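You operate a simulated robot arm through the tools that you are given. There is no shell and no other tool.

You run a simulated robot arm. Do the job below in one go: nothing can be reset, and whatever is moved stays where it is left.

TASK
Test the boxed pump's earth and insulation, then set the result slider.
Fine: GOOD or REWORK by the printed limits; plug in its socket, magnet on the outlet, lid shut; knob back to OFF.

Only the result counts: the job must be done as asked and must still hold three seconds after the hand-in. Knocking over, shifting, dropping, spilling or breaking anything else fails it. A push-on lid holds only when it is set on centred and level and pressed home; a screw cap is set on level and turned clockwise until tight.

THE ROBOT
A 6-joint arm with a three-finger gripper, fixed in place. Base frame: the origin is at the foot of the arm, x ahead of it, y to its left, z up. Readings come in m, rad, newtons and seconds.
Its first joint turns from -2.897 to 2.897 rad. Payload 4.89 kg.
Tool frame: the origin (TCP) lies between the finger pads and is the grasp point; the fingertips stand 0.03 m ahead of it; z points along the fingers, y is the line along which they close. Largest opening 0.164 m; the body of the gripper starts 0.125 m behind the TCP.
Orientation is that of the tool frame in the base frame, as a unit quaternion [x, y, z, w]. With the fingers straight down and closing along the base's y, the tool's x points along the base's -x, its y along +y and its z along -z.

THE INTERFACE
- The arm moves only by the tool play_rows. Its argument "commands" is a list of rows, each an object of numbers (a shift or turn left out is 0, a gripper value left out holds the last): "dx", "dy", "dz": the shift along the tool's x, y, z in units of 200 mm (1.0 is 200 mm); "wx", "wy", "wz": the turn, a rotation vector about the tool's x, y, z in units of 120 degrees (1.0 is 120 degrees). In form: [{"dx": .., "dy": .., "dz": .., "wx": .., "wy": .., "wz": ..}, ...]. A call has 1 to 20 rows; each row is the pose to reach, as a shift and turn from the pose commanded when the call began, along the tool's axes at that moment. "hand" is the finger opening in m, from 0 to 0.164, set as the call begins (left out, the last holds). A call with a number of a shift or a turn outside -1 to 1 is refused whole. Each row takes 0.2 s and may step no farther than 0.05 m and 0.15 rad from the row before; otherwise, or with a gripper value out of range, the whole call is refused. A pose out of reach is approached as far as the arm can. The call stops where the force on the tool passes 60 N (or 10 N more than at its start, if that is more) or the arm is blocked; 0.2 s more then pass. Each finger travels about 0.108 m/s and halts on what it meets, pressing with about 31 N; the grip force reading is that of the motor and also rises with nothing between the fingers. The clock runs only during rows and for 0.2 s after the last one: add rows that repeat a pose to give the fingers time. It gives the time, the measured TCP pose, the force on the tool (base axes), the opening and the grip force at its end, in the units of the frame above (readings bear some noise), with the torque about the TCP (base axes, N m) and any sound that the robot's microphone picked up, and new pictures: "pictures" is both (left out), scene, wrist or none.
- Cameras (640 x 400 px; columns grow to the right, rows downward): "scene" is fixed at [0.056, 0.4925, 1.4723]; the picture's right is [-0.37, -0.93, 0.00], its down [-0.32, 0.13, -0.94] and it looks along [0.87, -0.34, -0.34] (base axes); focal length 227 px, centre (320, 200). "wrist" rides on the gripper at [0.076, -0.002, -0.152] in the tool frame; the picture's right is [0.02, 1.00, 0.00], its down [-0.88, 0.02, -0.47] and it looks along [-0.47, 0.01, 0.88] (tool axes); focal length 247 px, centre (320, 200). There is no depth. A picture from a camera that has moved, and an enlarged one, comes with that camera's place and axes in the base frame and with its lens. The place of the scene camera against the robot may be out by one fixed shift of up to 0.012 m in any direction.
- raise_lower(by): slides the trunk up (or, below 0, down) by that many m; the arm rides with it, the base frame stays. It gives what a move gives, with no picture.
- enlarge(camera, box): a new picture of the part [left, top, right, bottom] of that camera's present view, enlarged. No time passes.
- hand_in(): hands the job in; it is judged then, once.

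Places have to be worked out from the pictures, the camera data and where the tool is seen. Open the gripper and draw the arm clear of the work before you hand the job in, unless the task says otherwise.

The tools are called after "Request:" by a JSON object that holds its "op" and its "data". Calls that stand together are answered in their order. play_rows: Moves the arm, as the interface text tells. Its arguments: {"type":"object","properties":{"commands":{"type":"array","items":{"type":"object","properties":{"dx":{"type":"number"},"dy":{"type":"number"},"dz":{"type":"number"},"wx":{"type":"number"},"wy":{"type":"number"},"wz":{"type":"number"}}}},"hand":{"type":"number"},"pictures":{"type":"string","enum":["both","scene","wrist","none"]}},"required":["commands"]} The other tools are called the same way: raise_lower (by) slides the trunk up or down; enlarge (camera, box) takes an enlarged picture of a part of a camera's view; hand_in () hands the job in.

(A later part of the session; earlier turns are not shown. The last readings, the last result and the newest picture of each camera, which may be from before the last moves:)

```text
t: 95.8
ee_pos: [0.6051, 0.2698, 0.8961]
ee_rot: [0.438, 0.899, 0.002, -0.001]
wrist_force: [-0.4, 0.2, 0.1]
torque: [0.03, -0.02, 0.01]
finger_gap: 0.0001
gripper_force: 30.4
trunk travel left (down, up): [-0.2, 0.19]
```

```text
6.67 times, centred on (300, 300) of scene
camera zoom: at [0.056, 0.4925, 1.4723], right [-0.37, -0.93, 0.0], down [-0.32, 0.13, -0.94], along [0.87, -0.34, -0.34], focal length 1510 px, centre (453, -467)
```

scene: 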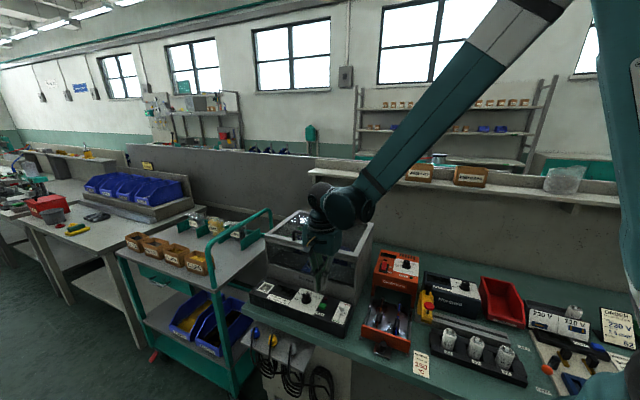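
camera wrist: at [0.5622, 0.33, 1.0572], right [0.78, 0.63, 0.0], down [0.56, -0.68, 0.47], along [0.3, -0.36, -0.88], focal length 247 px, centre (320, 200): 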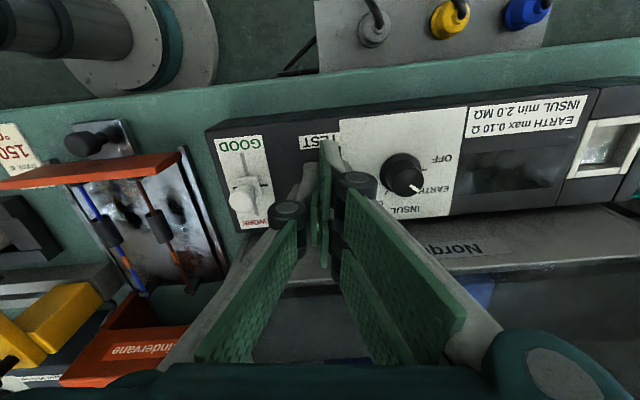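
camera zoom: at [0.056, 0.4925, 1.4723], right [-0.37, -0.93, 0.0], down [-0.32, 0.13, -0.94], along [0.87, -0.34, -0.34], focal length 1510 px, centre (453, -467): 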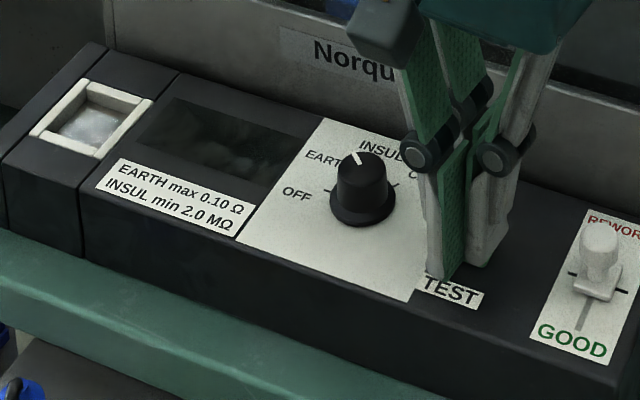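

No clear contact yet. I'll look with the wrist camera at the tips and the display.

Request:
{"op": "enlarge", "data": {"camera": "wrist", "box": [250, 110, 410, 230]}}

Request:
{"op": "enlarge", "data": {"camera": "wrist", "box": [380, 90, 600, 240]}}

Request:
{"op": "enlarge", "data": {"camera": "scene", "box": [305, 285, 335, 315]}}

```text
3.33 times, centred on (330, 170) of wrist
camera zoom: at [0.5568, 0.3297, 1.0492], right [0.78, 0.63, 0.0], down [0.56, -0.68, 0.47], along [0.3, -0.36, -0.88], focal length 823 px, centre (287, 300)
```

zoom: 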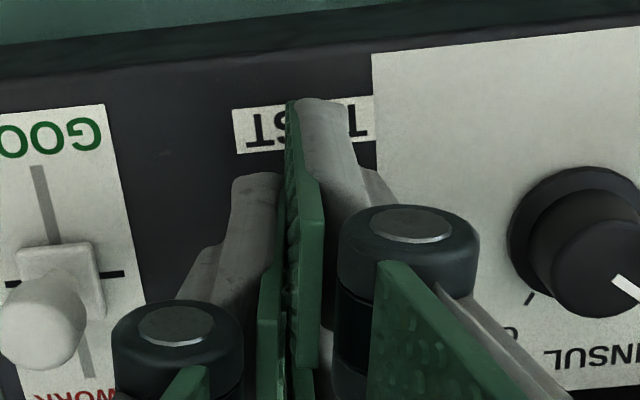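

```text
2.67 times, centred on (490, 165) of wrist
camera zoom: at [0.5568, 0.3297, 1.0492], right [0.78, 0.63, 0.0], down [0.56, -0.68, 0.47], along [0.3, -0.36, -0.88], focal length 659 px, centre (-133, 293)
```

zoom: 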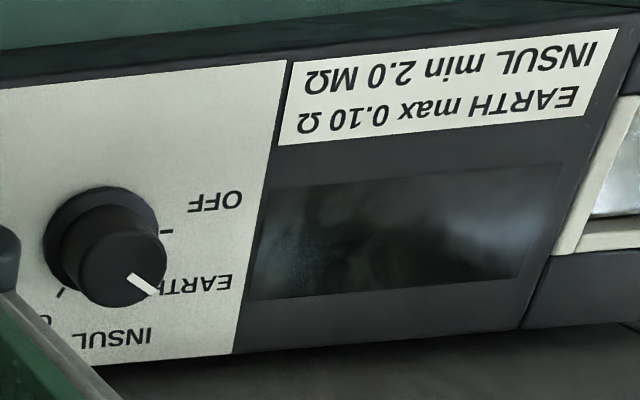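

```text
13.33 times, centred on (320, 300) of scene
camera zoom: at [0.056, 0.4925, 1.4723], right [-0.37, -0.93, 0.0], down [-0.32, 0.13, -0.94], along [0.87, -0.34, -0.34], focal length 3021 px, centre (320, -1133)
```

zoom: 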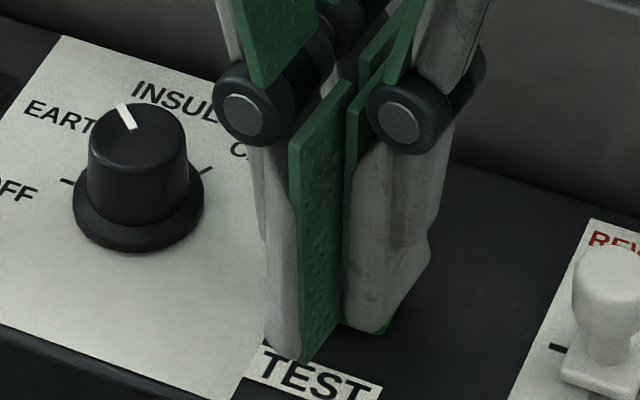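

A sliver of the button shows beneath the finger, so the tips are on it and it yields softly. I'll press a few millimetres more.

Request:
{"op": "play_rows", "data": {"commands": [{"dz": 0.006}, {"dz": 0.012}, {"dz": 0.018}, {"dz": 0.018}], "pictures": "none"}}

Request:
{"op": "enlarge", "data": {"camera": "wrist", "box": [380, 90, 600, 240]}}

Request:
{"op": "enlarge", "data": {"camera": "scene", "box": [260, 270, 340, 330]}}

```text
t: 96.8
ee_pos: [0.6052, 0.2699, 0.8921]
ee_rot: [0.439, 0.898, 0.002, -0.001]
wrist_force: [-0.7, 0.0, -0.8]
torque: [-0.01, 0.04, -0.02]
finger_gap: 0.0001
gripper_force: 30.6
trunk travel left (down, up): [-0.2, 0.19]
```

```text
2.67 times, centred on (490, 165) of wrist
camera zoom: at [0.557, 0.3296, 1.0456], right [0.78, 0.63, 0.0], down [0.56, -0.68, 0.47], along [0.3, -0.36, -0.88], focal length 659 px, centre (-133, 293)
```

zoom: 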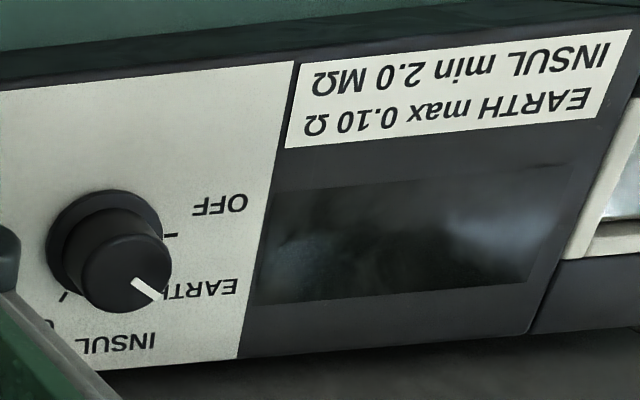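

```text
6.67 times, centred on (300, 300) of scene
camera zoom: at [0.056, 0.4925, 1.4723], right [-0.37, -0.93, 0.0], down [-0.32, 0.13, -0.94], along [0.87, -0.34, -0.34], focal length 1510 px, centre (453, -467)
```

zoom: 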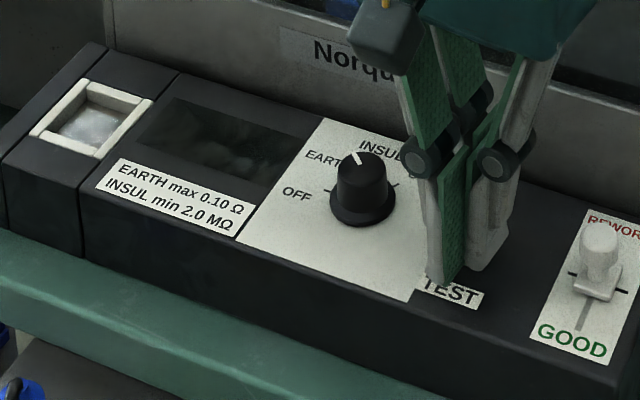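

Still no reaction. I'll keep pressing in 1 mm steps until there is a real force or a sound.

Request:
{"op": "play_rows", "data": {"commands": [{"dz": 0.005}, {"dz": 0.01}, {"dz": 0.015}, {"dz": 0.02}, {"dz": 0.02}], "pictures": "none"}}

Request:
{"op": "enlarge", "data": {"camera": "scene", "box": [260, 270, 340, 330]}}

Request:
{"op": "enlarge", "data": {"camera": "wrist", "box": [250, 110, 410, 230]}}

```text
t: 98.0
ee_pos: [0.6053, 0.2713, 0.8876]
ee_rot: [0.439, 0.898, 0.002, 0.0]
wrist_force: [0.9, 0.7, 1.8]
torque: [0.0, -0.03, -0.03]
finger_gap: 0.0058
gripper_force: 44.8
trunk travel left (down, up): [-0.2, 0.19]
heard: click
```

```text
6.67 times, centred on (300, 300) of scene
camera zoom: at [0.056, 0.4925, 1.4723], right [-0.37, -0.93, 0.0], down [-0.32, 0.13, -0.94], along [0.87, -0.34, -0.34], focal length 1510 px, centre (453, -467)
```

zoom: 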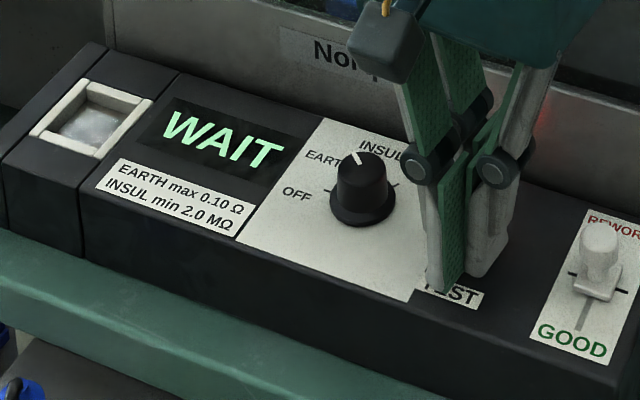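

```text
3.33 times, centred on (330, 170) of wrist
camera zoom: at [0.5568, 0.3297, 1.0416], right [0.78, 0.63, 0.0], down [0.56, -0.68, 0.47], along [0.3, -0.36, -0.88], focal length 823 px, centre (287, 300)
```

zoom: 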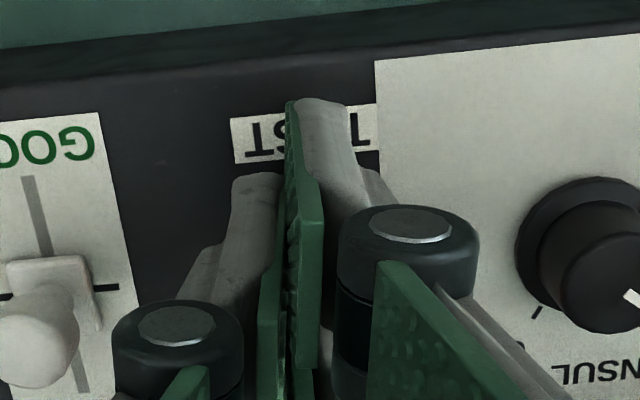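

Click heard: the display shows WAIT and the lamp is lit. I'll hold still for a couple of seconds and read the result.

Request:
{"op": "play_rows", "data": {"commands": [{"dz": 0.0}, {"dz": 0.0}, {"dz": 0.0}, {"dz": 0.0}, {"dz": 0.0}], "pictures": "none"}}

Request:
{"op": "enlarge", "data": {"camera": "scene", "box": [260, 270, 340, 330]}}

```text
t: 99.2
ee_pos: [0.6039, 0.27, 0.8877]
ee_rot: [0.439, 0.899, 0.001, -0.001]
wrist_force: [-0.7, 0.1, 2.7]
torque: [-0.04, 0.0, 0.01]
finger_gap: 0.0059
gripper_force: 45.2
trunk travel left (down, up): [-0.2, 0.19]
```

```text
6.67 times, centred on (300, 300) of scene
camera zoom: at [0.056, 0.4925, 1.4723], right [-0.37, -0.93, 0.0], down [-0.32, 0.13, -0.94], along [0.87, -0.34, -0.34], focal length 1510 px, centre (453, -467)
```

zoom: 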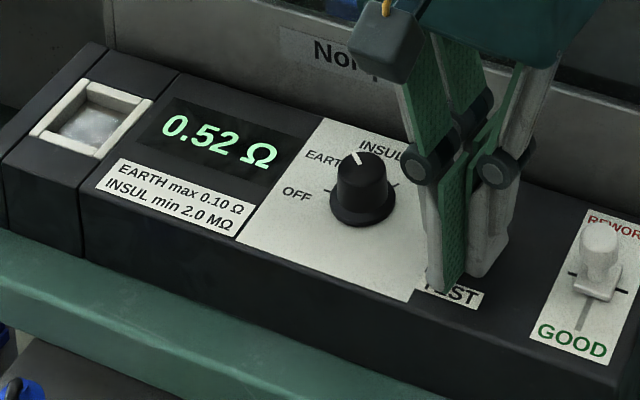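

The display reads 0.52 Ω. I'll wait longer to be sure the reading has settled.

Request:
{"op": "play_rows", "data": {"commands": [{"dz": 0.0}, {"dz": 0.0}, {"dz": 0.0}, {"dz": 0.0}, {"dz": 0.0}, {"dz": 0.0}, {"dz": 0.0}, {"dz": 0.0}, {"dz": 0.0}, {"dz": 0.0}], "pictures": "none"}}

Request:
{"op": "enlarge", "data": {"camera": "scene", "box": [270, 280, 310, 310]}}

```text
t: 101.4
ee_pos: [0.6043, 0.2703, 0.8887]
ee_rot: [0.439, 0.898, 0.002, 0.0]
wrist_force: [-0.5, 0.3, 2.0]
torque: [0.0, 0.0, -0.02]
finger_gap: 0.006
gripper_force: 44.8
trunk travel left (down, up): [-0.2, 0.19]
```

```text
13.33 times, centred on (290, 295) of scene
camera zoom: at [0.056, 0.4925, 1.4723], right [-0.37, -0.93, 0.0], down [-0.32, 0.13, -0.94], along [0.87, -0.34, -0.34], focal length 3021 px, centre (720, -1067)
```

zoom: 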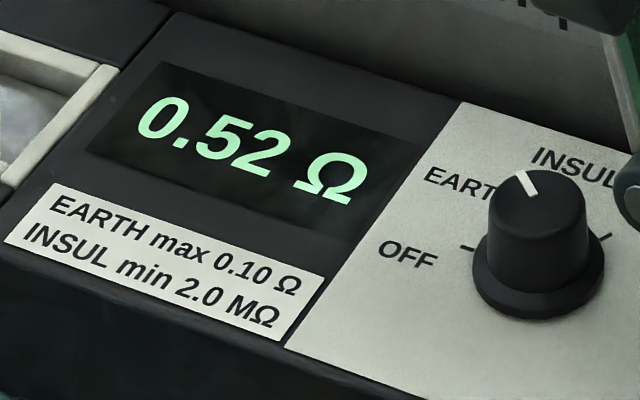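

The earth reading is stable at 0.52 Ω, which exceeds the 0.10 Ω limit. I'll release the button, rise, and go back over the knob for the INSUL setting.

Request:
{"op": "play_rows", "data": {"commands": [{"dz": -0.05}, {"dz": -0.2}, {"dz": -0.38}], "pictures": "none"}}

Request:
{"op": "play_rows", "data": {"commands": [{"dx": -0.008, "dy": 0.1, "wz": -0.06}, {"dx": -0.016, "dy": 0.2, "wz": -0.12}, {"dx": -0.024, "dy": 0.3, "wz": -0.18}, {"dx": -0.0295, "dy": 0.3726, "wz": -0.2267}, {"dx": -0.0295, "dy": 0.3726, "wz": -0.2267}], "hand": 0.05, "pictures": "both"}}

Request:
{"op": "enlarge", "data": {"camera": "wrist", "box": [250, 80, 410, 210]}}

Request:
{"op": "enlarge", "data": {"camera": "scene", "box": [260, 260, 350, 330]}}

```text
t: 102.2
ee_pos: [0.6059, 0.2701, 0.9637]
ee_rot: [0.439, 0.898, 0.001, 0.0]
wrist_force: [1.4, 0.0, -0.8]
torque: [-0.11, 0.18, 0.03]
finger_gap: 0.0004
gripper_force: 45.2
trunk travel left (down, up): [-0.2, 0.19]
```

```text
t: 103.4
ee_pos: [0.6668, 0.311, 0.9648]
ee_rot: [0.214, 0.977, 0.002, 0.0]
wrist_force: [0.7, -0.2, -0.5]
torque: [-0.02, 0.04, 0.04]
finger_gap: 0.0503
gripper_force: 0.0
trunk travel left (down, up): [-0.2, 0.19]
camera wrist: at [0.5971, 0.3417, 1.1176], right [0.4, 0.92, 0.0], down [0.81, -0.35, 0.47], along [0.43, -0.19, -0.88], focal length 247 px, centre (320, 200)
```

scene: 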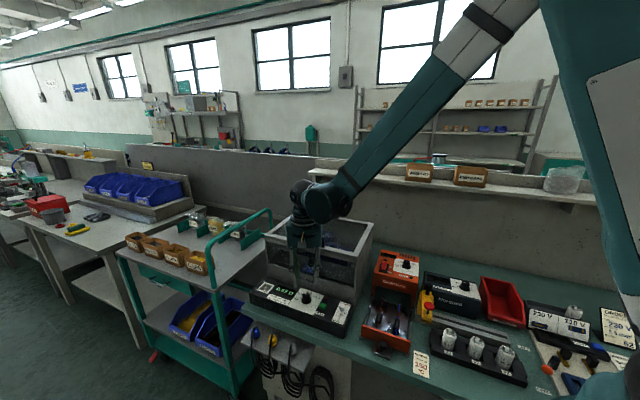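
wrist: 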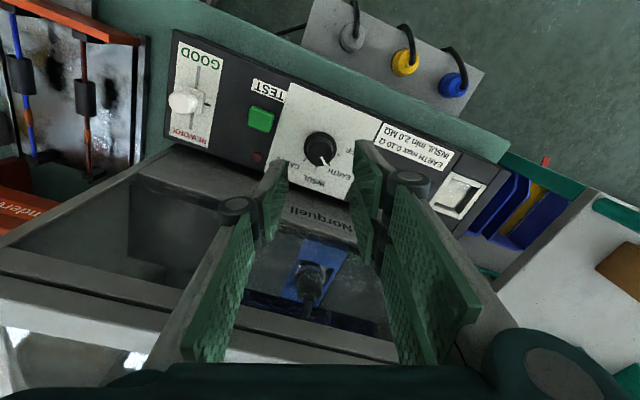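

```text
3.08 times, centred on (330, 145) of wrist
camera zoom: at [0.5971, 0.3417, 1.1176], right [0.4, 0.92, 0.0], down [0.81, -0.35, 0.47], along [0.43, -0.19, -0.88], focal length 760 px, centre (289, 369)
```

zoom: 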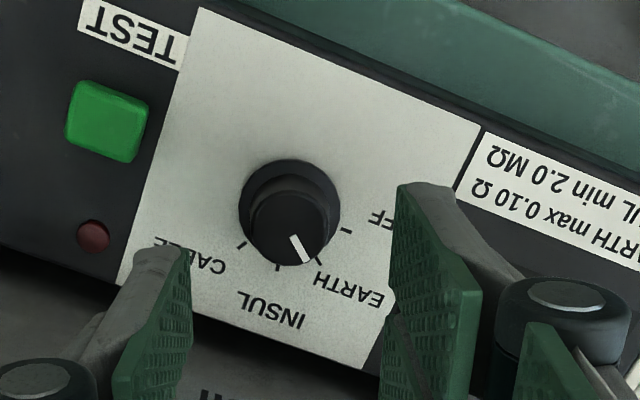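

```text
5.71 times, centred on (305, 295) of scene
camera zoom: at [0.056, 0.4925, 1.4723], right [-0.37, -0.93, 0.0], down [-0.32, 0.13, -0.94], along [0.87, -0.34, -0.34], focal length 1295 px, centre (406, -343)
```

zoom: 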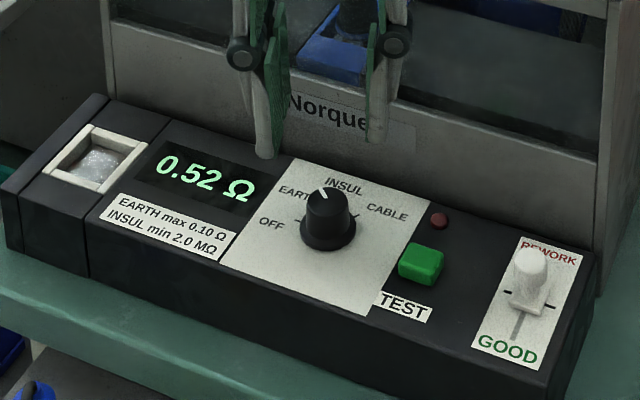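

The reading stays on the display. The tool axis now coincides with the knob axis in the picture. I'll lower around the knob and grip it.

Request:
{"op": "play_rows", "data": {"commands": [{"dz": 0.12}, {"dz": 0.24}, {"dz": 0.33}, {"dz": 0.33}], "pictures": "none"}}

Request:
{"op": "play_rows", "data": {"commands": [{"dz": 0.0}, {"dz": 0.0}, {"dz": 0.0}], "hand": 0.01, "pictures": "none"}}

Request:
{"op": "enlarge", "data": {"camera": "wrist", "box": [250, 90, 390, 210]}}

```text
t: 104.4
ee_pos: [0.6682, 0.3121, 0.8988]
ee_rot: [0.215, 0.977, 0.002, 0.0]
wrist_force: [-0.2, 0.8, -0.4]
torque: [-0.03, 0.06, -0.04]
finger_gap: 0.0501
gripper_force: 0.1
trunk travel left (down, up): [-0.2, 0.19]
```

```text
t: 105.2
ee_pos: [0.6668, 0.3106, 0.8982]
ee_rot: [0.216, 0.976, 0.001, 0.0]
wrist_force: [-1.7, -0.8, -0.8]
torque: [-0.07, 0.08, 0.01]
finger_gap: 0.0266
gripper_force: 44.7
trunk travel left (down, up): [-0.2, 0.19]
```

```text
3.33 times, centred on (320, 150) of wrist
camera zoom: at [0.5971, 0.3417, 1.0522], right [0.4, 0.92, 0.0], down [0.81, -0.35, 0.47], along [0.43, -0.19, -0.88], focal length 823 px, centre (320, 367)
```

zoom: 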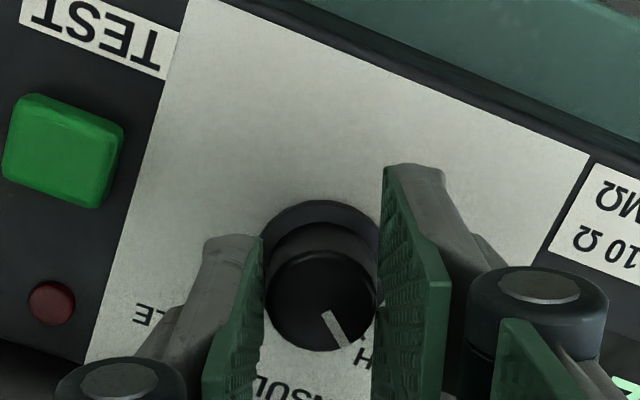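

Gripped with almost no side load. Now I'll turn 40° clockwise to INSUL.

Request:
{"op": "play_rows", "data": {"commands": [{"wz": 0.05}, {"wz": 0.1}, {"wz": 0.15}, {"wz": 0.2}, {"wz": 0.25}, {"wz": 0.3}, {"wz": 0.3333}, {"wz": 0.3333}], "pictures": "wrist"}}

Request:
{"op": "enlarge", "data": {"camera": "wrist", "box": [250, 90, 390, 210]}}

Request:
{"op": "enlarge", "data": {"camera": "scene", "box": [270, 275, 330, 315]}}

```text
t: 107.0
ee_pos: [0.6672, 0.3108, 0.8987]
ee_rot: [0.536, 0.844, 0.002, 0.0]
wrist_force: [0.6, 5.7, 15.4]
torque: [0.13, -0.01, 0.0]
finger_gap: 0.0266
gripper_force: 44.6
trunk travel left (down, up): [-0.2, 0.19]
camera wrist: at [0.6334, 0.38, 1.0523], right [0.9, 0.44, 0.0], down [0.39, -0.79, 0.47], along [0.21, -0.42, -0.88], focal length 247 px, centre (320, 200)
```

wrist: 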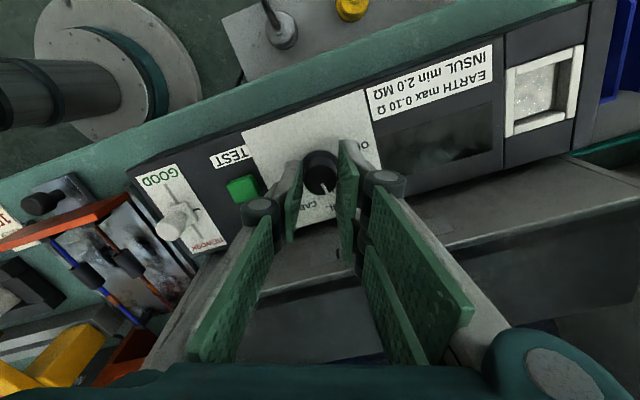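

```text
3.33 times, centred on (320, 150) of wrist
camera zoom: at [0.6334, 0.38, 1.0523], right [0.9, 0.44, 0.0], down [0.39, -0.79, 0.47], along [0.21, -0.42, -0.88], focal length 823 px, centre (320, 367)
```

zoom: 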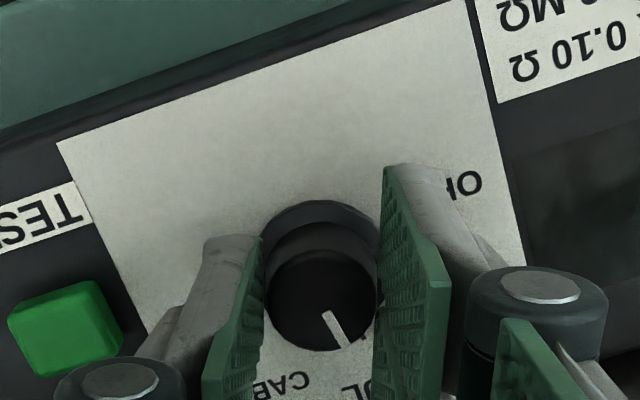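

```text
10.00 times, centred on (300, 295) of scene
camera zoom: at [0.056, 0.4925, 1.4723], right [-0.37, -0.93, 0.0], down [-0.32, 0.13, -0.94], along [0.87, -0.34, -0.34], focal length 2266 px, centre (520, -750)
```

zoom: 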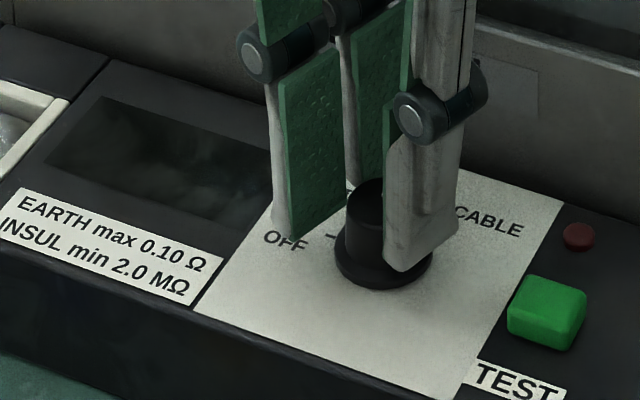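

Turned a full 40° and the display has cleared. I'll release, rise, and check the pointer.

Request:
{"op": "play_rows", "data": {"commands": [{"dz": 0.0}, {"dz": 0.0}, {"dz": -0.15}, {"dz": -0.33}], "hand": 0.05, "pictures": "wrist"}}

Request:
{"op": "enlarge", "data": {"camera": "wrist", "box": [240, 70, 400, 200]}}

Request:
{"op": "enlarge", "data": {"camera": "scene", "box": [270, 275, 330, 315]}}

```text
t: 108.0
ee_pos: [0.6674, 0.3101, 0.9637]
ee_rot: [0.537, 0.844, 0.001, -0.001]
wrist_force: [0.9, 0.5, -1.0]
torque: [-0.1, 0.16, -0.01]
finger_gap: 0.0499
gripper_force: 0.0
trunk travel left (down, up): [-0.2, 0.19]
camera wrist: at [0.6342, 0.3798, 1.1176], right [0.9, 0.44, 0.0], down [0.39, -0.79, 0.47], along [0.21, -0.42, -0.88], focal length 247 px, centre (320, 200)
```

wrist: 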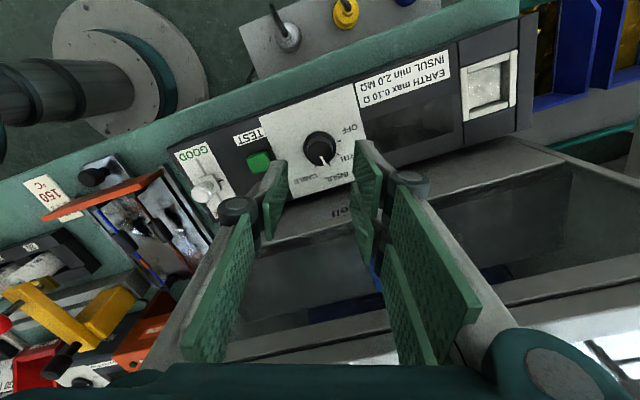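

```text
3.08 times, centred on (320, 135) of wrist
camera zoom: at [0.6342, 0.3798, 1.1176], right [0.9, 0.44, 0.0], down [0.39, -0.79, 0.47], along [0.21, -0.42, -0.88], focal length 760 px, centre (320, 400)
```

zoom: 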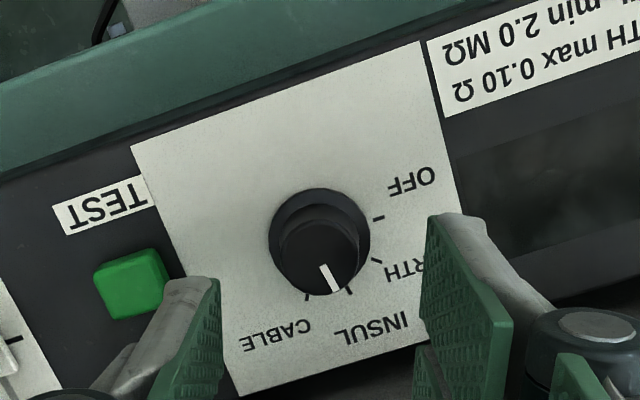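

```text
10.00 times, centred on (300, 295) of scene
camera zoom: at [0.056, 0.4925, 1.4723], right [-0.37, -0.93, 0.0], down [-0.32, 0.13, -0.94], along [0.87, -0.34, -0.34], focal length 2266 px, centre (520, -750)
```

zoom: 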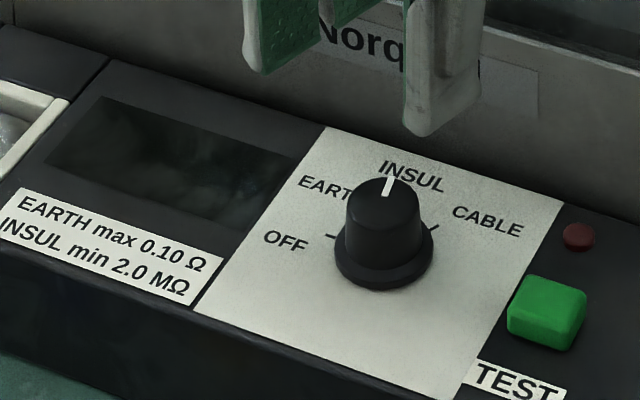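

The pointer sits on INSUL. I'll move back over the TEST button with the fingers closed.

Request:
{"op": "play_rows", "data": {"commands": [{"dx": -0.02, "dy": -0.12}, {"dx": -0.04, "dy": -0.24}, {"dx": -0.0626, "dy": -0.3452}, {"dx": -0.0626, "dy": -0.3452}], "hand": 0.0, "pictures": "wrist"}}

Request:
{"op": "enlarge", "data": {"camera": "wrist", "box": [240, 80, 400, 210]}}

Request:
{"op": "enlarge", "data": {"camera": "scene", "box": [280, 265, 350, 325]}}

```text
t: 109.0
ee_pos: [0.6096, 0.2703, 0.9637]
ee_rot: [0.536, 0.844, 0.001, 0.0]
wrist_force: [0.3, -0.8, -0.1]
torque: [-0.03, -0.07, -0.01]
finger_gap: 0.0001
gripper_force: 31.3
trunk travel left (down, up): [-0.2, 0.19]
camera wrist: at [0.5763, 0.3393, 1.1176], right [0.9, 0.44, 0.0], down [0.39, -0.79, 0.47], along [0.21, -0.42, -0.88], focal length 247 px, centre (320, 200)
```

wrist: 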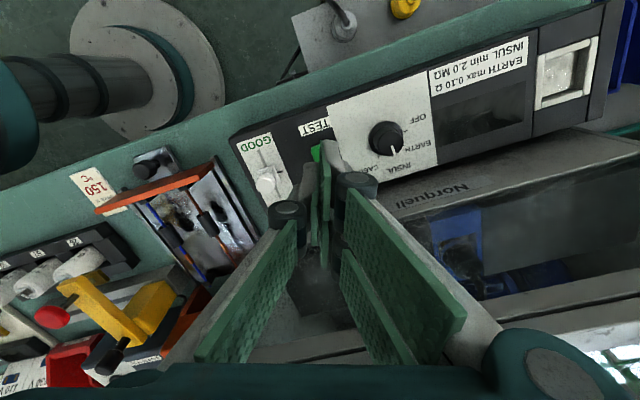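

```text
3.08 times, centred on (320, 145) of wrist
camera zoom: at [0.5763, 0.3393, 1.1176], right [0.9, 0.44, 0.0], down [0.39, -0.79, 0.47], along [0.21, -0.42, -0.88], focal length 760 px, centre (320, 369)
```

zoom: 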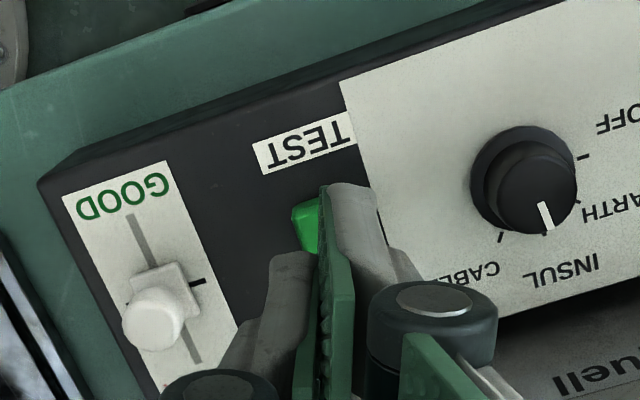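

```text
6.67 times, centred on (315, 295) of scene
camera zoom: at [0.056, 0.4925, 1.4723], right [-0.37, -0.93, 0.0], down [-0.32, 0.13, -0.94], along [0.87, -0.34, -0.34], focal length 1510 px, centre (353, -433)
```

zoom: 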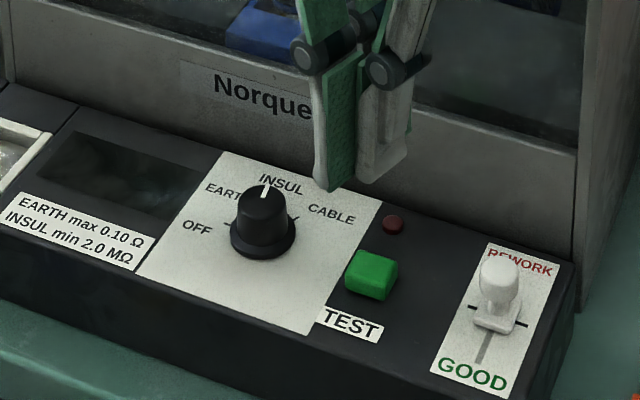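

The tool axis is over the button. I'll lower to just above it, then press gently.

Request:
{"op": "play_rows", "data": {"commands": [{"dz": 0.12}, {"dz": 0.24}, {"dz": 0.33}, {"dz": 0.34}, {"dz": 0.35}], "pictures": "none"}}

Request:
{"op": "play_rows", "data": {"commands": [{"dz": 0.005}, {"dz": 0.01}, {"dz": 0.015}, {"dz": 0.02}, {"dz": 0.02}], "pictures": "none"}}

Request:
{"op": "enlarge", "data": {"camera": "scene", "box": [260, 270, 340, 330]}}

```text
t: 110.2
ee_pos: [0.6107, 0.2705, 0.8928]
ee_rot: [0.537, 0.844, 0.001, 0.0]
wrist_force: [-0.2, -0.4, 0.2]
torque: [0.0, 0.0, 0.0]
finger_gap: 0.0001
gripper_force: 31.1
trunk travel left (down, up): [-0.2, 0.19]
```

```text
t: 111.4
ee_pos: [0.6109, 0.2698, 0.8886]
ee_rot: [0.537, 0.844, 0.001, 0.0]
wrist_force: [0.8, -1.2, 1.6]
torque: [-0.02, 0.03, -0.01]
finger_gap: 0.0057
gripper_force: 44.7
trunk travel left (down, up): [-0.2, 0.19]
```

```text
6.67 times, centred on (300, 300) of scene
camera zoom: at [0.056, 0.4925, 1.4723], right [-0.37, -0.93, 0.0], down [-0.32, 0.13, -0.94], along [0.87, -0.34, -0.34], focal length 1510 px, centre (453, -467)
```

zoom: 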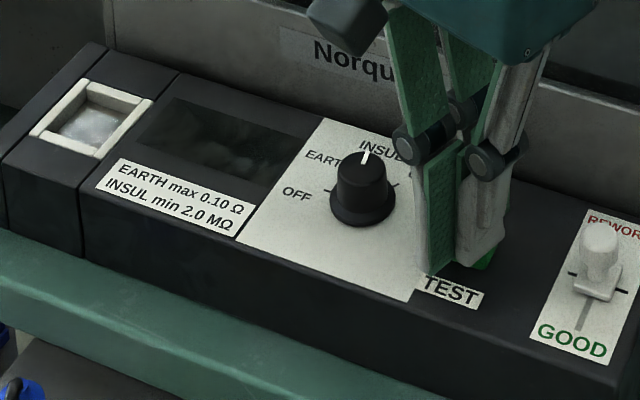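

Contact has begun (the finger gap spread the same way as last time) but no click yet. One or two millimetres more.

Request:
{"op": "play_rows", "data": {"commands": [{"dz": 0.004}, {"dz": 0.008}, {"dz": 0.012}, {"dz": 0.012}], "pictures": "none"}}

Request:
{"op": "enlarge", "data": {"camera": "scene", "box": [260, 270, 340, 330]}}

```text
t: 112.4
ee_pos: [0.6106, 0.27, 0.8874]
ee_rot: [0.536, 0.844, 0.001, 0.0]
wrist_force: [0.3, 0.7, 0.8]
torque: [0.02, 0.03, 0.01]
finger_gap: 0.006
gripper_force: 45.1
trunk travel left (down, up): [-0.2, 0.19]
heard: click
```

```text
6.67 times, centred on (300, 300) of scene
camera zoom: at [0.056, 0.4925, 1.4723], right [-0.37, -0.93, 0.0], down [-0.32, 0.13, -0.94], along [0.87, -0.34, -0.34], focal length 1510 px, centre (453, -467)
```

zoom: 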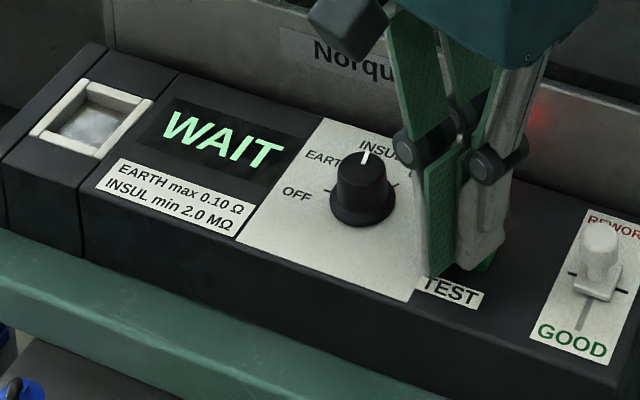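

Click and WAIT again. I'll hold still and wait for the insulation reading.

Request:
{"op": "play_rows", "data": {"commands": [{"dz": 0.0}, {"dz": 0.0}, {"dz": 0.0}, {"dz": 0.0}, {"dz": 0.0}, {"dz": 0.0}, {"dz": 0.0}, {"dz": 0.0}, {"dz": 0.0}, {"dz": 0.0}], "pictures": "none"}}

Request:
{"op": "enlarge", "data": {"camera": "scene", "box": [260, 270, 340, 330]}}

```text
t: 114.6
ee_pos: [0.6113, 0.2702, 0.8873]
ee_rot: [0.537, 0.844, 0.001, -0.001]
wrist_force: [-0.8, -0.3, 2.8]
torque: [0.03, 0.02, 0.01]
finger_gap: 0.006
gripper_force: 45.3
trunk travel left (down, up): [-0.2, 0.19]
```

```text
6.67 times, centred on (300, 300) of scene
camera zoom: at [0.056, 0.4925, 1.4723], right [-0.37, -0.93, 0.0], down [-0.32, 0.13, -0.94], along [0.87, -0.34, -0.34], focal length 1510 px, centre (453, -467)
```

zoom: 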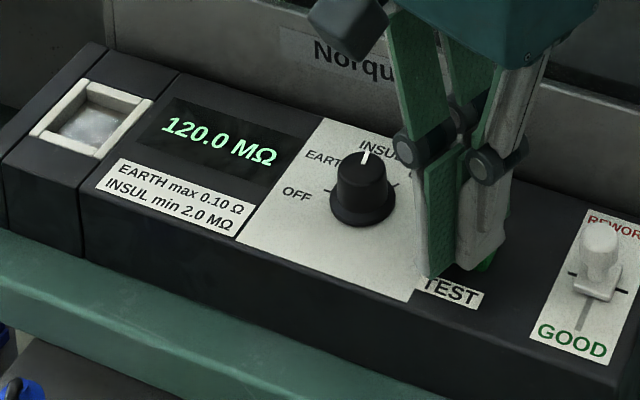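

Insulation reads 120.0 MΩ (limit 2.0 MΩ minimum), which passes, but earth at 0.52 Ω fails, so the verdict is REWORK. I'll release the button and go back to the knob to return it to OFF.

Request:
{"op": "play_rows", "data": {"commands": [{"dz": -0.05}, {"dz": -0.2}, {"dz": -0.38}], "pictures": "none"}}

Request:
{"op": "play_rows", "data": {"commands": [{"dx": 0.02, "dy": 0.12}, {"dx": 0.04, "dy": 0.24}, {"dx": 0.0626, "dy": 0.345}, {"dx": 0.0626, "dy": 0.345}], "hand": 0.05, "pictures": "wrist"}}

Request:
{"op": "enlarge", "data": {"camera": "wrist", "box": [240, 80, 400, 210]}}

```text
t: 115.4
ee_pos: [0.6103, 0.2693, 0.9625]
ee_rot: [0.536, 0.844, 0.001, 0.0]
wrist_force: [0.8, 1.0, 0.1]
torque: [-0.09, 0.19, -0.02]
finger_gap: 0.0002
gripper_force: 44.6
trunk travel left (down, up): [-0.2, 0.19]
```

```text
t: 116.4
ee_pos: [0.6673, 0.3104, 0.9641]
ee_rot: [0.537, 0.843, 0.002, 0.0]
wrist_force: [0.3, -0.3, -0.4]
torque: [-0.04, 0.04, -0.02]
finger_gap: 0.05
gripper_force: 0.0
trunk travel left (down, up): [-0.2, 0.19]
camera wrist: at [0.6338, 0.3796, 1.1171], right [0.9, 0.44, 0.0], down [0.39, -0.79, 0.47], along [0.21, -0.42, -0.88], focal length 247 px, centre (320, 200)
```

wrist: 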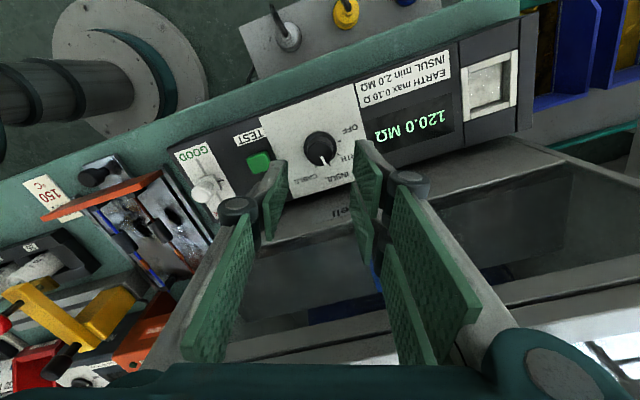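

```text
3.08 times, centred on (320, 145) of wrist
camera zoom: at [0.6338, 0.3796, 1.1171], right [0.9, 0.44, 0.0], down [0.39, -0.79, 0.47], along [0.21, -0.42, -0.88], focal length 760 px, centre (320, 369)
```

zoom: 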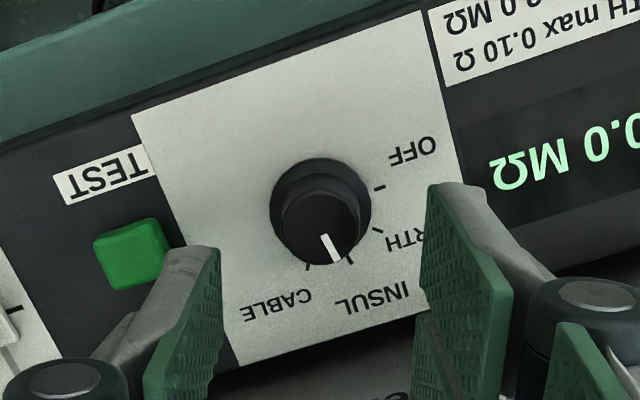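

The tool is again centred on the knob. I'll lower, grip, and turn 40° counter-clockwise.

Request:
{"op": "play_rows", "data": {"commands": [{"dz": 0.12}, {"dz": 0.24}, {"dz": 0.33}, {"dz": 0.33}], "pictures": "none"}}

Request:
{"op": "play_rows", "data": {"commands": [{"dz": 0.0}, {"dz": 0.0}, {"dz": 0.0}], "hand": 0.01, "pictures": "none"}}

Request:
{"op": "play_rows", "data": {"commands": [{"wz": -0.05}, {"wz": -0.1}, {"wz": -0.15}, {"wz": -0.2}, {"wz": -0.25}, {"wz": -0.3}, {"wz": -0.3333}, {"wz": -0.3333}], "pictures": "none"}}

Request:
{"op": "enlarge", "data": {"camera": "wrist", "box": [240, 80, 400, 210]}}

```text
t: 117.4
ee_pos: [0.6673, 0.3102, 0.8963]
ee_rot: [0.537, 0.844, 0.001, 0.001]
wrist_force: [0.4, 0.4, -0.3]
torque: [0.0, 0.06, -0.02]
finger_gap: 0.0502
gripper_force: 0.0
trunk travel left (down, up): [-0.2, 0.19]
```

```text
t: 118.2
ee_pos: [0.6677, 0.3114, 0.8971]
ee_rot: [0.536, 0.844, 0.001, 0.0]
wrist_force: [0.4, 0.4, 0.7]
torque: [0.03, -0.01, -0.02]
finger_gap: 0.0264
gripper_force: 45.1
trunk travel left (down, up): [-0.2, 0.19]
```

```text
t: 120.0
ee_pos: [0.6681, 0.3099, 0.8976]
ee_rot: [0.216, 0.976, 0.0, 0.001]
wrist_force: [-1.5, -10.0, -1.8]
torque: [-0.29, 0.17, 0.03]
finger_gap: 0.0264
gripper_force: 44.6
trunk travel left (down, up): [-0.2, 0.19]
```

```text
3.08 times, centred on (320, 145) of wrist
camera zoom: at [0.5975, 0.3414, 1.0514], right [0.4, 0.92, 0.0], down [0.81, -0.35, 0.47], along [0.43, -0.19, -0.88], focal length 760 px, centre (320, 369)
```

zoom: 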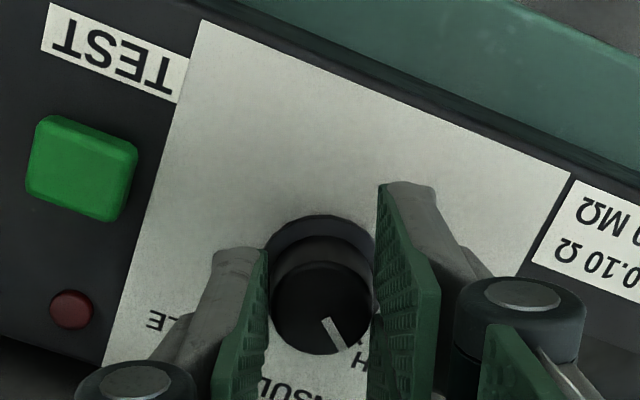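

The knob is back at EARTH. I'll open, swing the open fingers back 40° in place, re-grip, and turn the last 40° to OFF.

Request:
{"op": "play_rows", "data": {"commands": [{"wz": 0.0}, {"wz": 0.0}, {"wz": 0.06}, {"wz": 0.12}, {"wz": 0.18}, {"wz": 0.24}, {"wz": 0.3}, {"wz": 0.3333}], "hand": 0.05, "pictures": "wrist"}}

Request:
{"op": "enlarge", "data": {"camera": "wrist", "box": [240, 80, 400, 210]}}

```text
t: 121.8
ee_pos: [0.6683, 0.3103, 0.8971]
ee_rot: [0.538, 0.843, 0.002, 0.0]
wrist_force: [0.3, -0.3, -0.7]
torque: [-0.02, 0.03, 0.01]
finger_gap: 0.0501
gripper_force: 0.1
trunk travel left (down, up): [-0.2, 0.19]
camera wrist: at [0.6335, 0.3798, 1.0515], right [0.9, 0.44, 0.0], down [0.39, -0.79, 0.47], along [0.21, -0.42, -0.88], focal length 247 px, centre (320, 200)
```

wrist: 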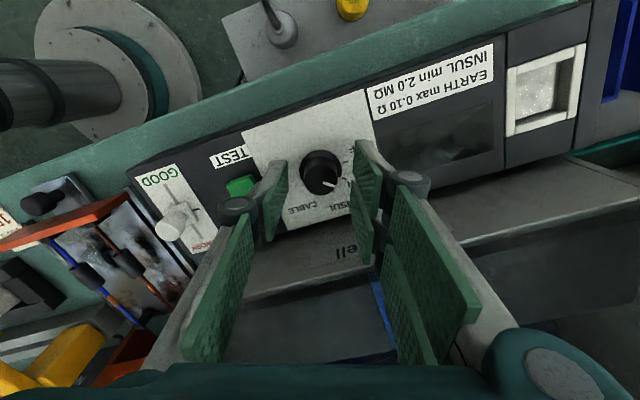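

```text
3.08 times, centred on (320, 145) of wrist
camera zoom: at [0.6335, 0.3798, 1.0515], right [0.9, 0.44, 0.0], down [0.39, -0.79, 0.47], along [0.21, -0.42, -0.88], focal length 760 px, centre (320, 369)
```

zoom: 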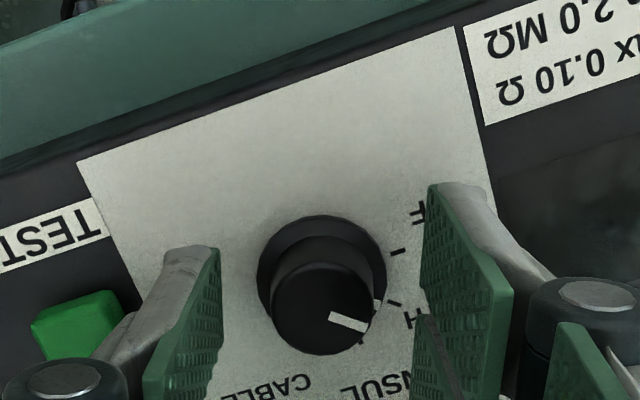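

The pointer is on EARTH. I'll grip again and turn 40° counter-clockwise to OFF.

Request:
{"op": "play_rows", "data": {"commands": [{"dz": 0.0}, {"dz": 0.0}, {"dz": 0.0}], "hand": 0.01, "pictures": "none"}}

Request:
{"op": "play_rows", "data": {"commands": [{"wz": -0.05}, {"wz": -0.1}, {"wz": -0.15}, {"wz": -0.2}, {"wz": -0.25}, {"wz": -0.3}, {"wz": -0.3333}, {"wz": -0.3333}], "pictures": "none"}}

Request:
{"op": "play_rows", "data": {"commands": [{"dz": 0.0}, {"dz": 0.0}, {"dz": -0.15}, {"dz": -0.33}], "hand": 0.05, "pictures": "wrist"}}

Request:
{"op": "enlarge", "data": {"camera": "wrist", "box": [240, 80, 400, 210]}}

Request:
{"op": "enlarge", "data": {"camera": "scene", "box": [260, 265, 350, 330]}}

```text
t: 122.6
ee_pos: [0.6681, 0.3107, 0.8975]
ee_rot: [0.536, 0.844, 0.001, 0.0]
wrist_force: [3.3, 0.8, -0.3]
torque: [0.03, -0.07, 0.04]
finger_gap: 0.0263
gripper_force: 45.1
trunk travel left (down, up): [-0.2, 0.19]
```

```text
t: 124.4
ee_pos: [0.6679, 0.3099, 0.8976]
ee_rot: [0.215, 0.977, 0.001, 0.0]
wrist_force: [7.3, -6.3, -5.8]
torque: [-0.33, -0.39, 0.01]
finger_gap: 0.0266
gripper_force: 44.7
trunk travel left (down, up): [-0.2, 0.19]
```

```text
t: 125.4
ee_pos: [0.6673, 0.311, 0.9629]
ee_rot: [0.215, 0.977, 0.001, 0.001]
wrist_force: [1.8, 0.7, -0.8]
torque: [-0.09, 0.22, 0.01]
finger_gap: 0.0498
gripper_force: 0.1
trunk travel left (down, up): [-0.2, 0.19]
camera wrist: at [0.598, 0.3427, 1.1173], right [0.4, 0.92, 0.0], down [0.81, -0.35, 0.47], along [0.43, -0.19, -0.88], focal length 247 px, centre (320, 200)
```

wrist: 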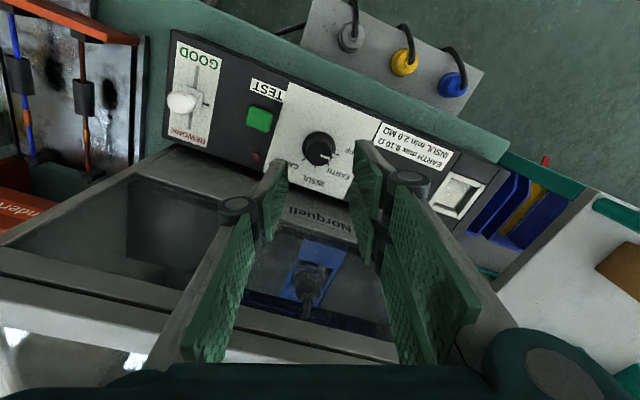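

```text
3.08 times, centred on (320, 145) of wrist
camera zoom: at [0.598, 0.3427, 1.1173], right [0.4, 0.92, 0.0], down [0.81, -0.35, 0.47], along [0.43, -0.19, -0.88], focal length 760 px, centre (320, 369)
```

zoom: 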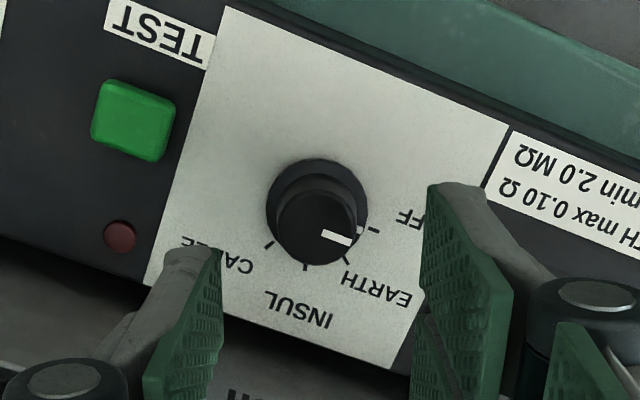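

```text
6.15 times, centred on (305, 298) of scene
camera zoom: at [0.056, 0.4925, 1.4723], right [-0.37, -0.93, 0.0], down [-0.32, 0.13, -0.94], along [0.87, -0.34, -0.34], focal length 1394 px, centre (412, -400)
```

zoom: 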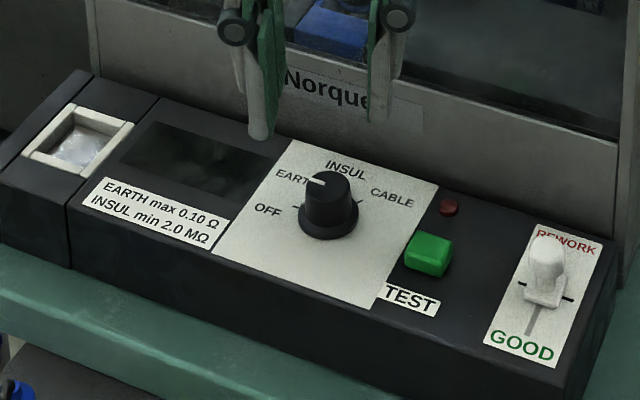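

The knob is back at OFF. The result slider is at roughly u 0.558, v 0.253, close to the inner reach limit. So I'll open the gripper to 100 mm and use its single finger (on the -u side) as the pusher, approaching from the GOOD (front) side.

Request:
{"op": "play_rows", "data": {"commands": [{"dx": 0.06, "dy": -0.065, "wz": 0.035}, {"dx": 0.12, "dy": -0.13, "wz": 0.07}, {"dx": 0.18, "dy": -0.195, "wz": 0.105}, {"dx": 0.24, "dy": -0.26, "wz": 0.14}, {"dx": 0.294, "dy": -0.32, "wz": 0.1683}, {"dx": 0.294, "dy": -0.32, "wz": 0.1683}], "hand": 0.1, "pictures": "both"}}

Request:
{"op": "enlarge", "data": {"camera": "wrist", "box": [170, 70, 410, 240]}}

Request:
{"op": "enlarge", "data": {"camera": "scene", "box": [270, 250, 370, 340]}}

```text
t: 126.8
ee_pos: [0.5883, 0.278, 0.9638]
ee_rot: [0.384, 0.923, 0.002, 0.001]
wrist_force: [-0.6, -1.1, -0.4]
torque: [0.0, -0.04, 0.0]
finger_gap: 0.1
gripper_force: 0.1
trunk travel left (down, up): [-0.2, 0.19]
camera wrist: at [0.5319, 0.3309, 1.1172], right [0.69, 0.72, 0.0], down [0.63, -0.61, 0.47], along [0.34, -0.33, -0.88], focal length 247 px, centre (320, 200)
```

scene: 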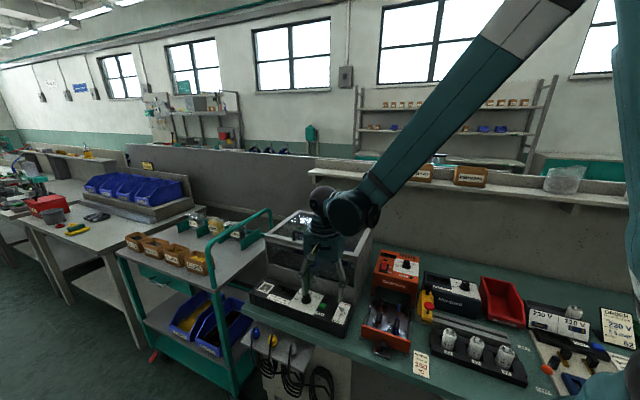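
wrist: 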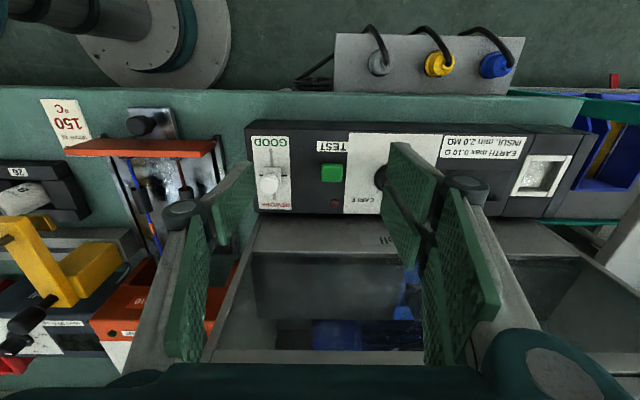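

```text
2.35 times, centred on (290, 155) of wrist
camera zoom: at [0.5319, 0.3309, 1.1172], right [0.69, 0.72, 0.0], down [0.63, -0.61, 0.47], along [0.34, -0.33, -0.88], focal length 581 px, centre (391, 306)
```

zoom: 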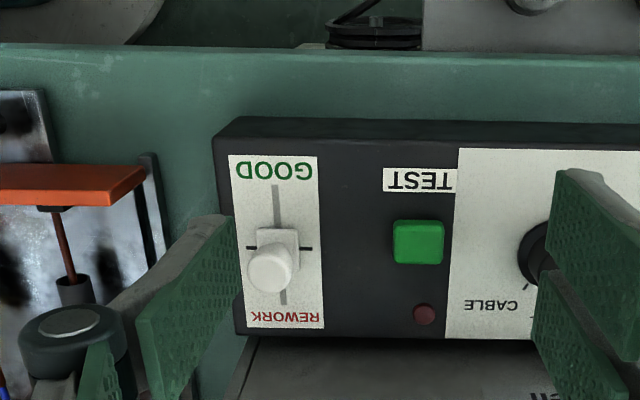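

```text
4.44 times, centred on (320, 295) of scene
camera zoom: at [0.056, 0.4925, 1.4723], right [-0.37, -0.93, 0.0], down [-0.32, 0.13, -0.94], along [0.87, -0.34, -0.34], focal length 1007 px, centre (320, -222)
```

zoom: 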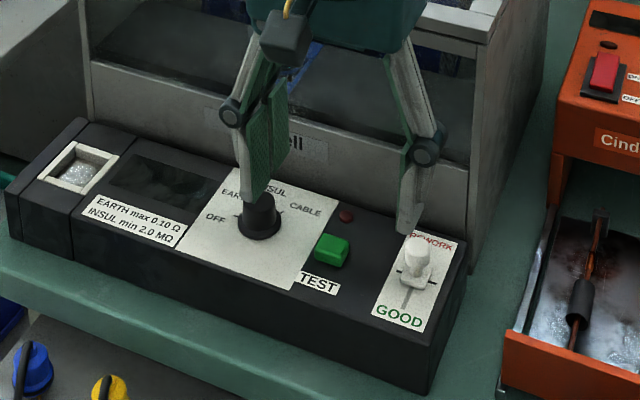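

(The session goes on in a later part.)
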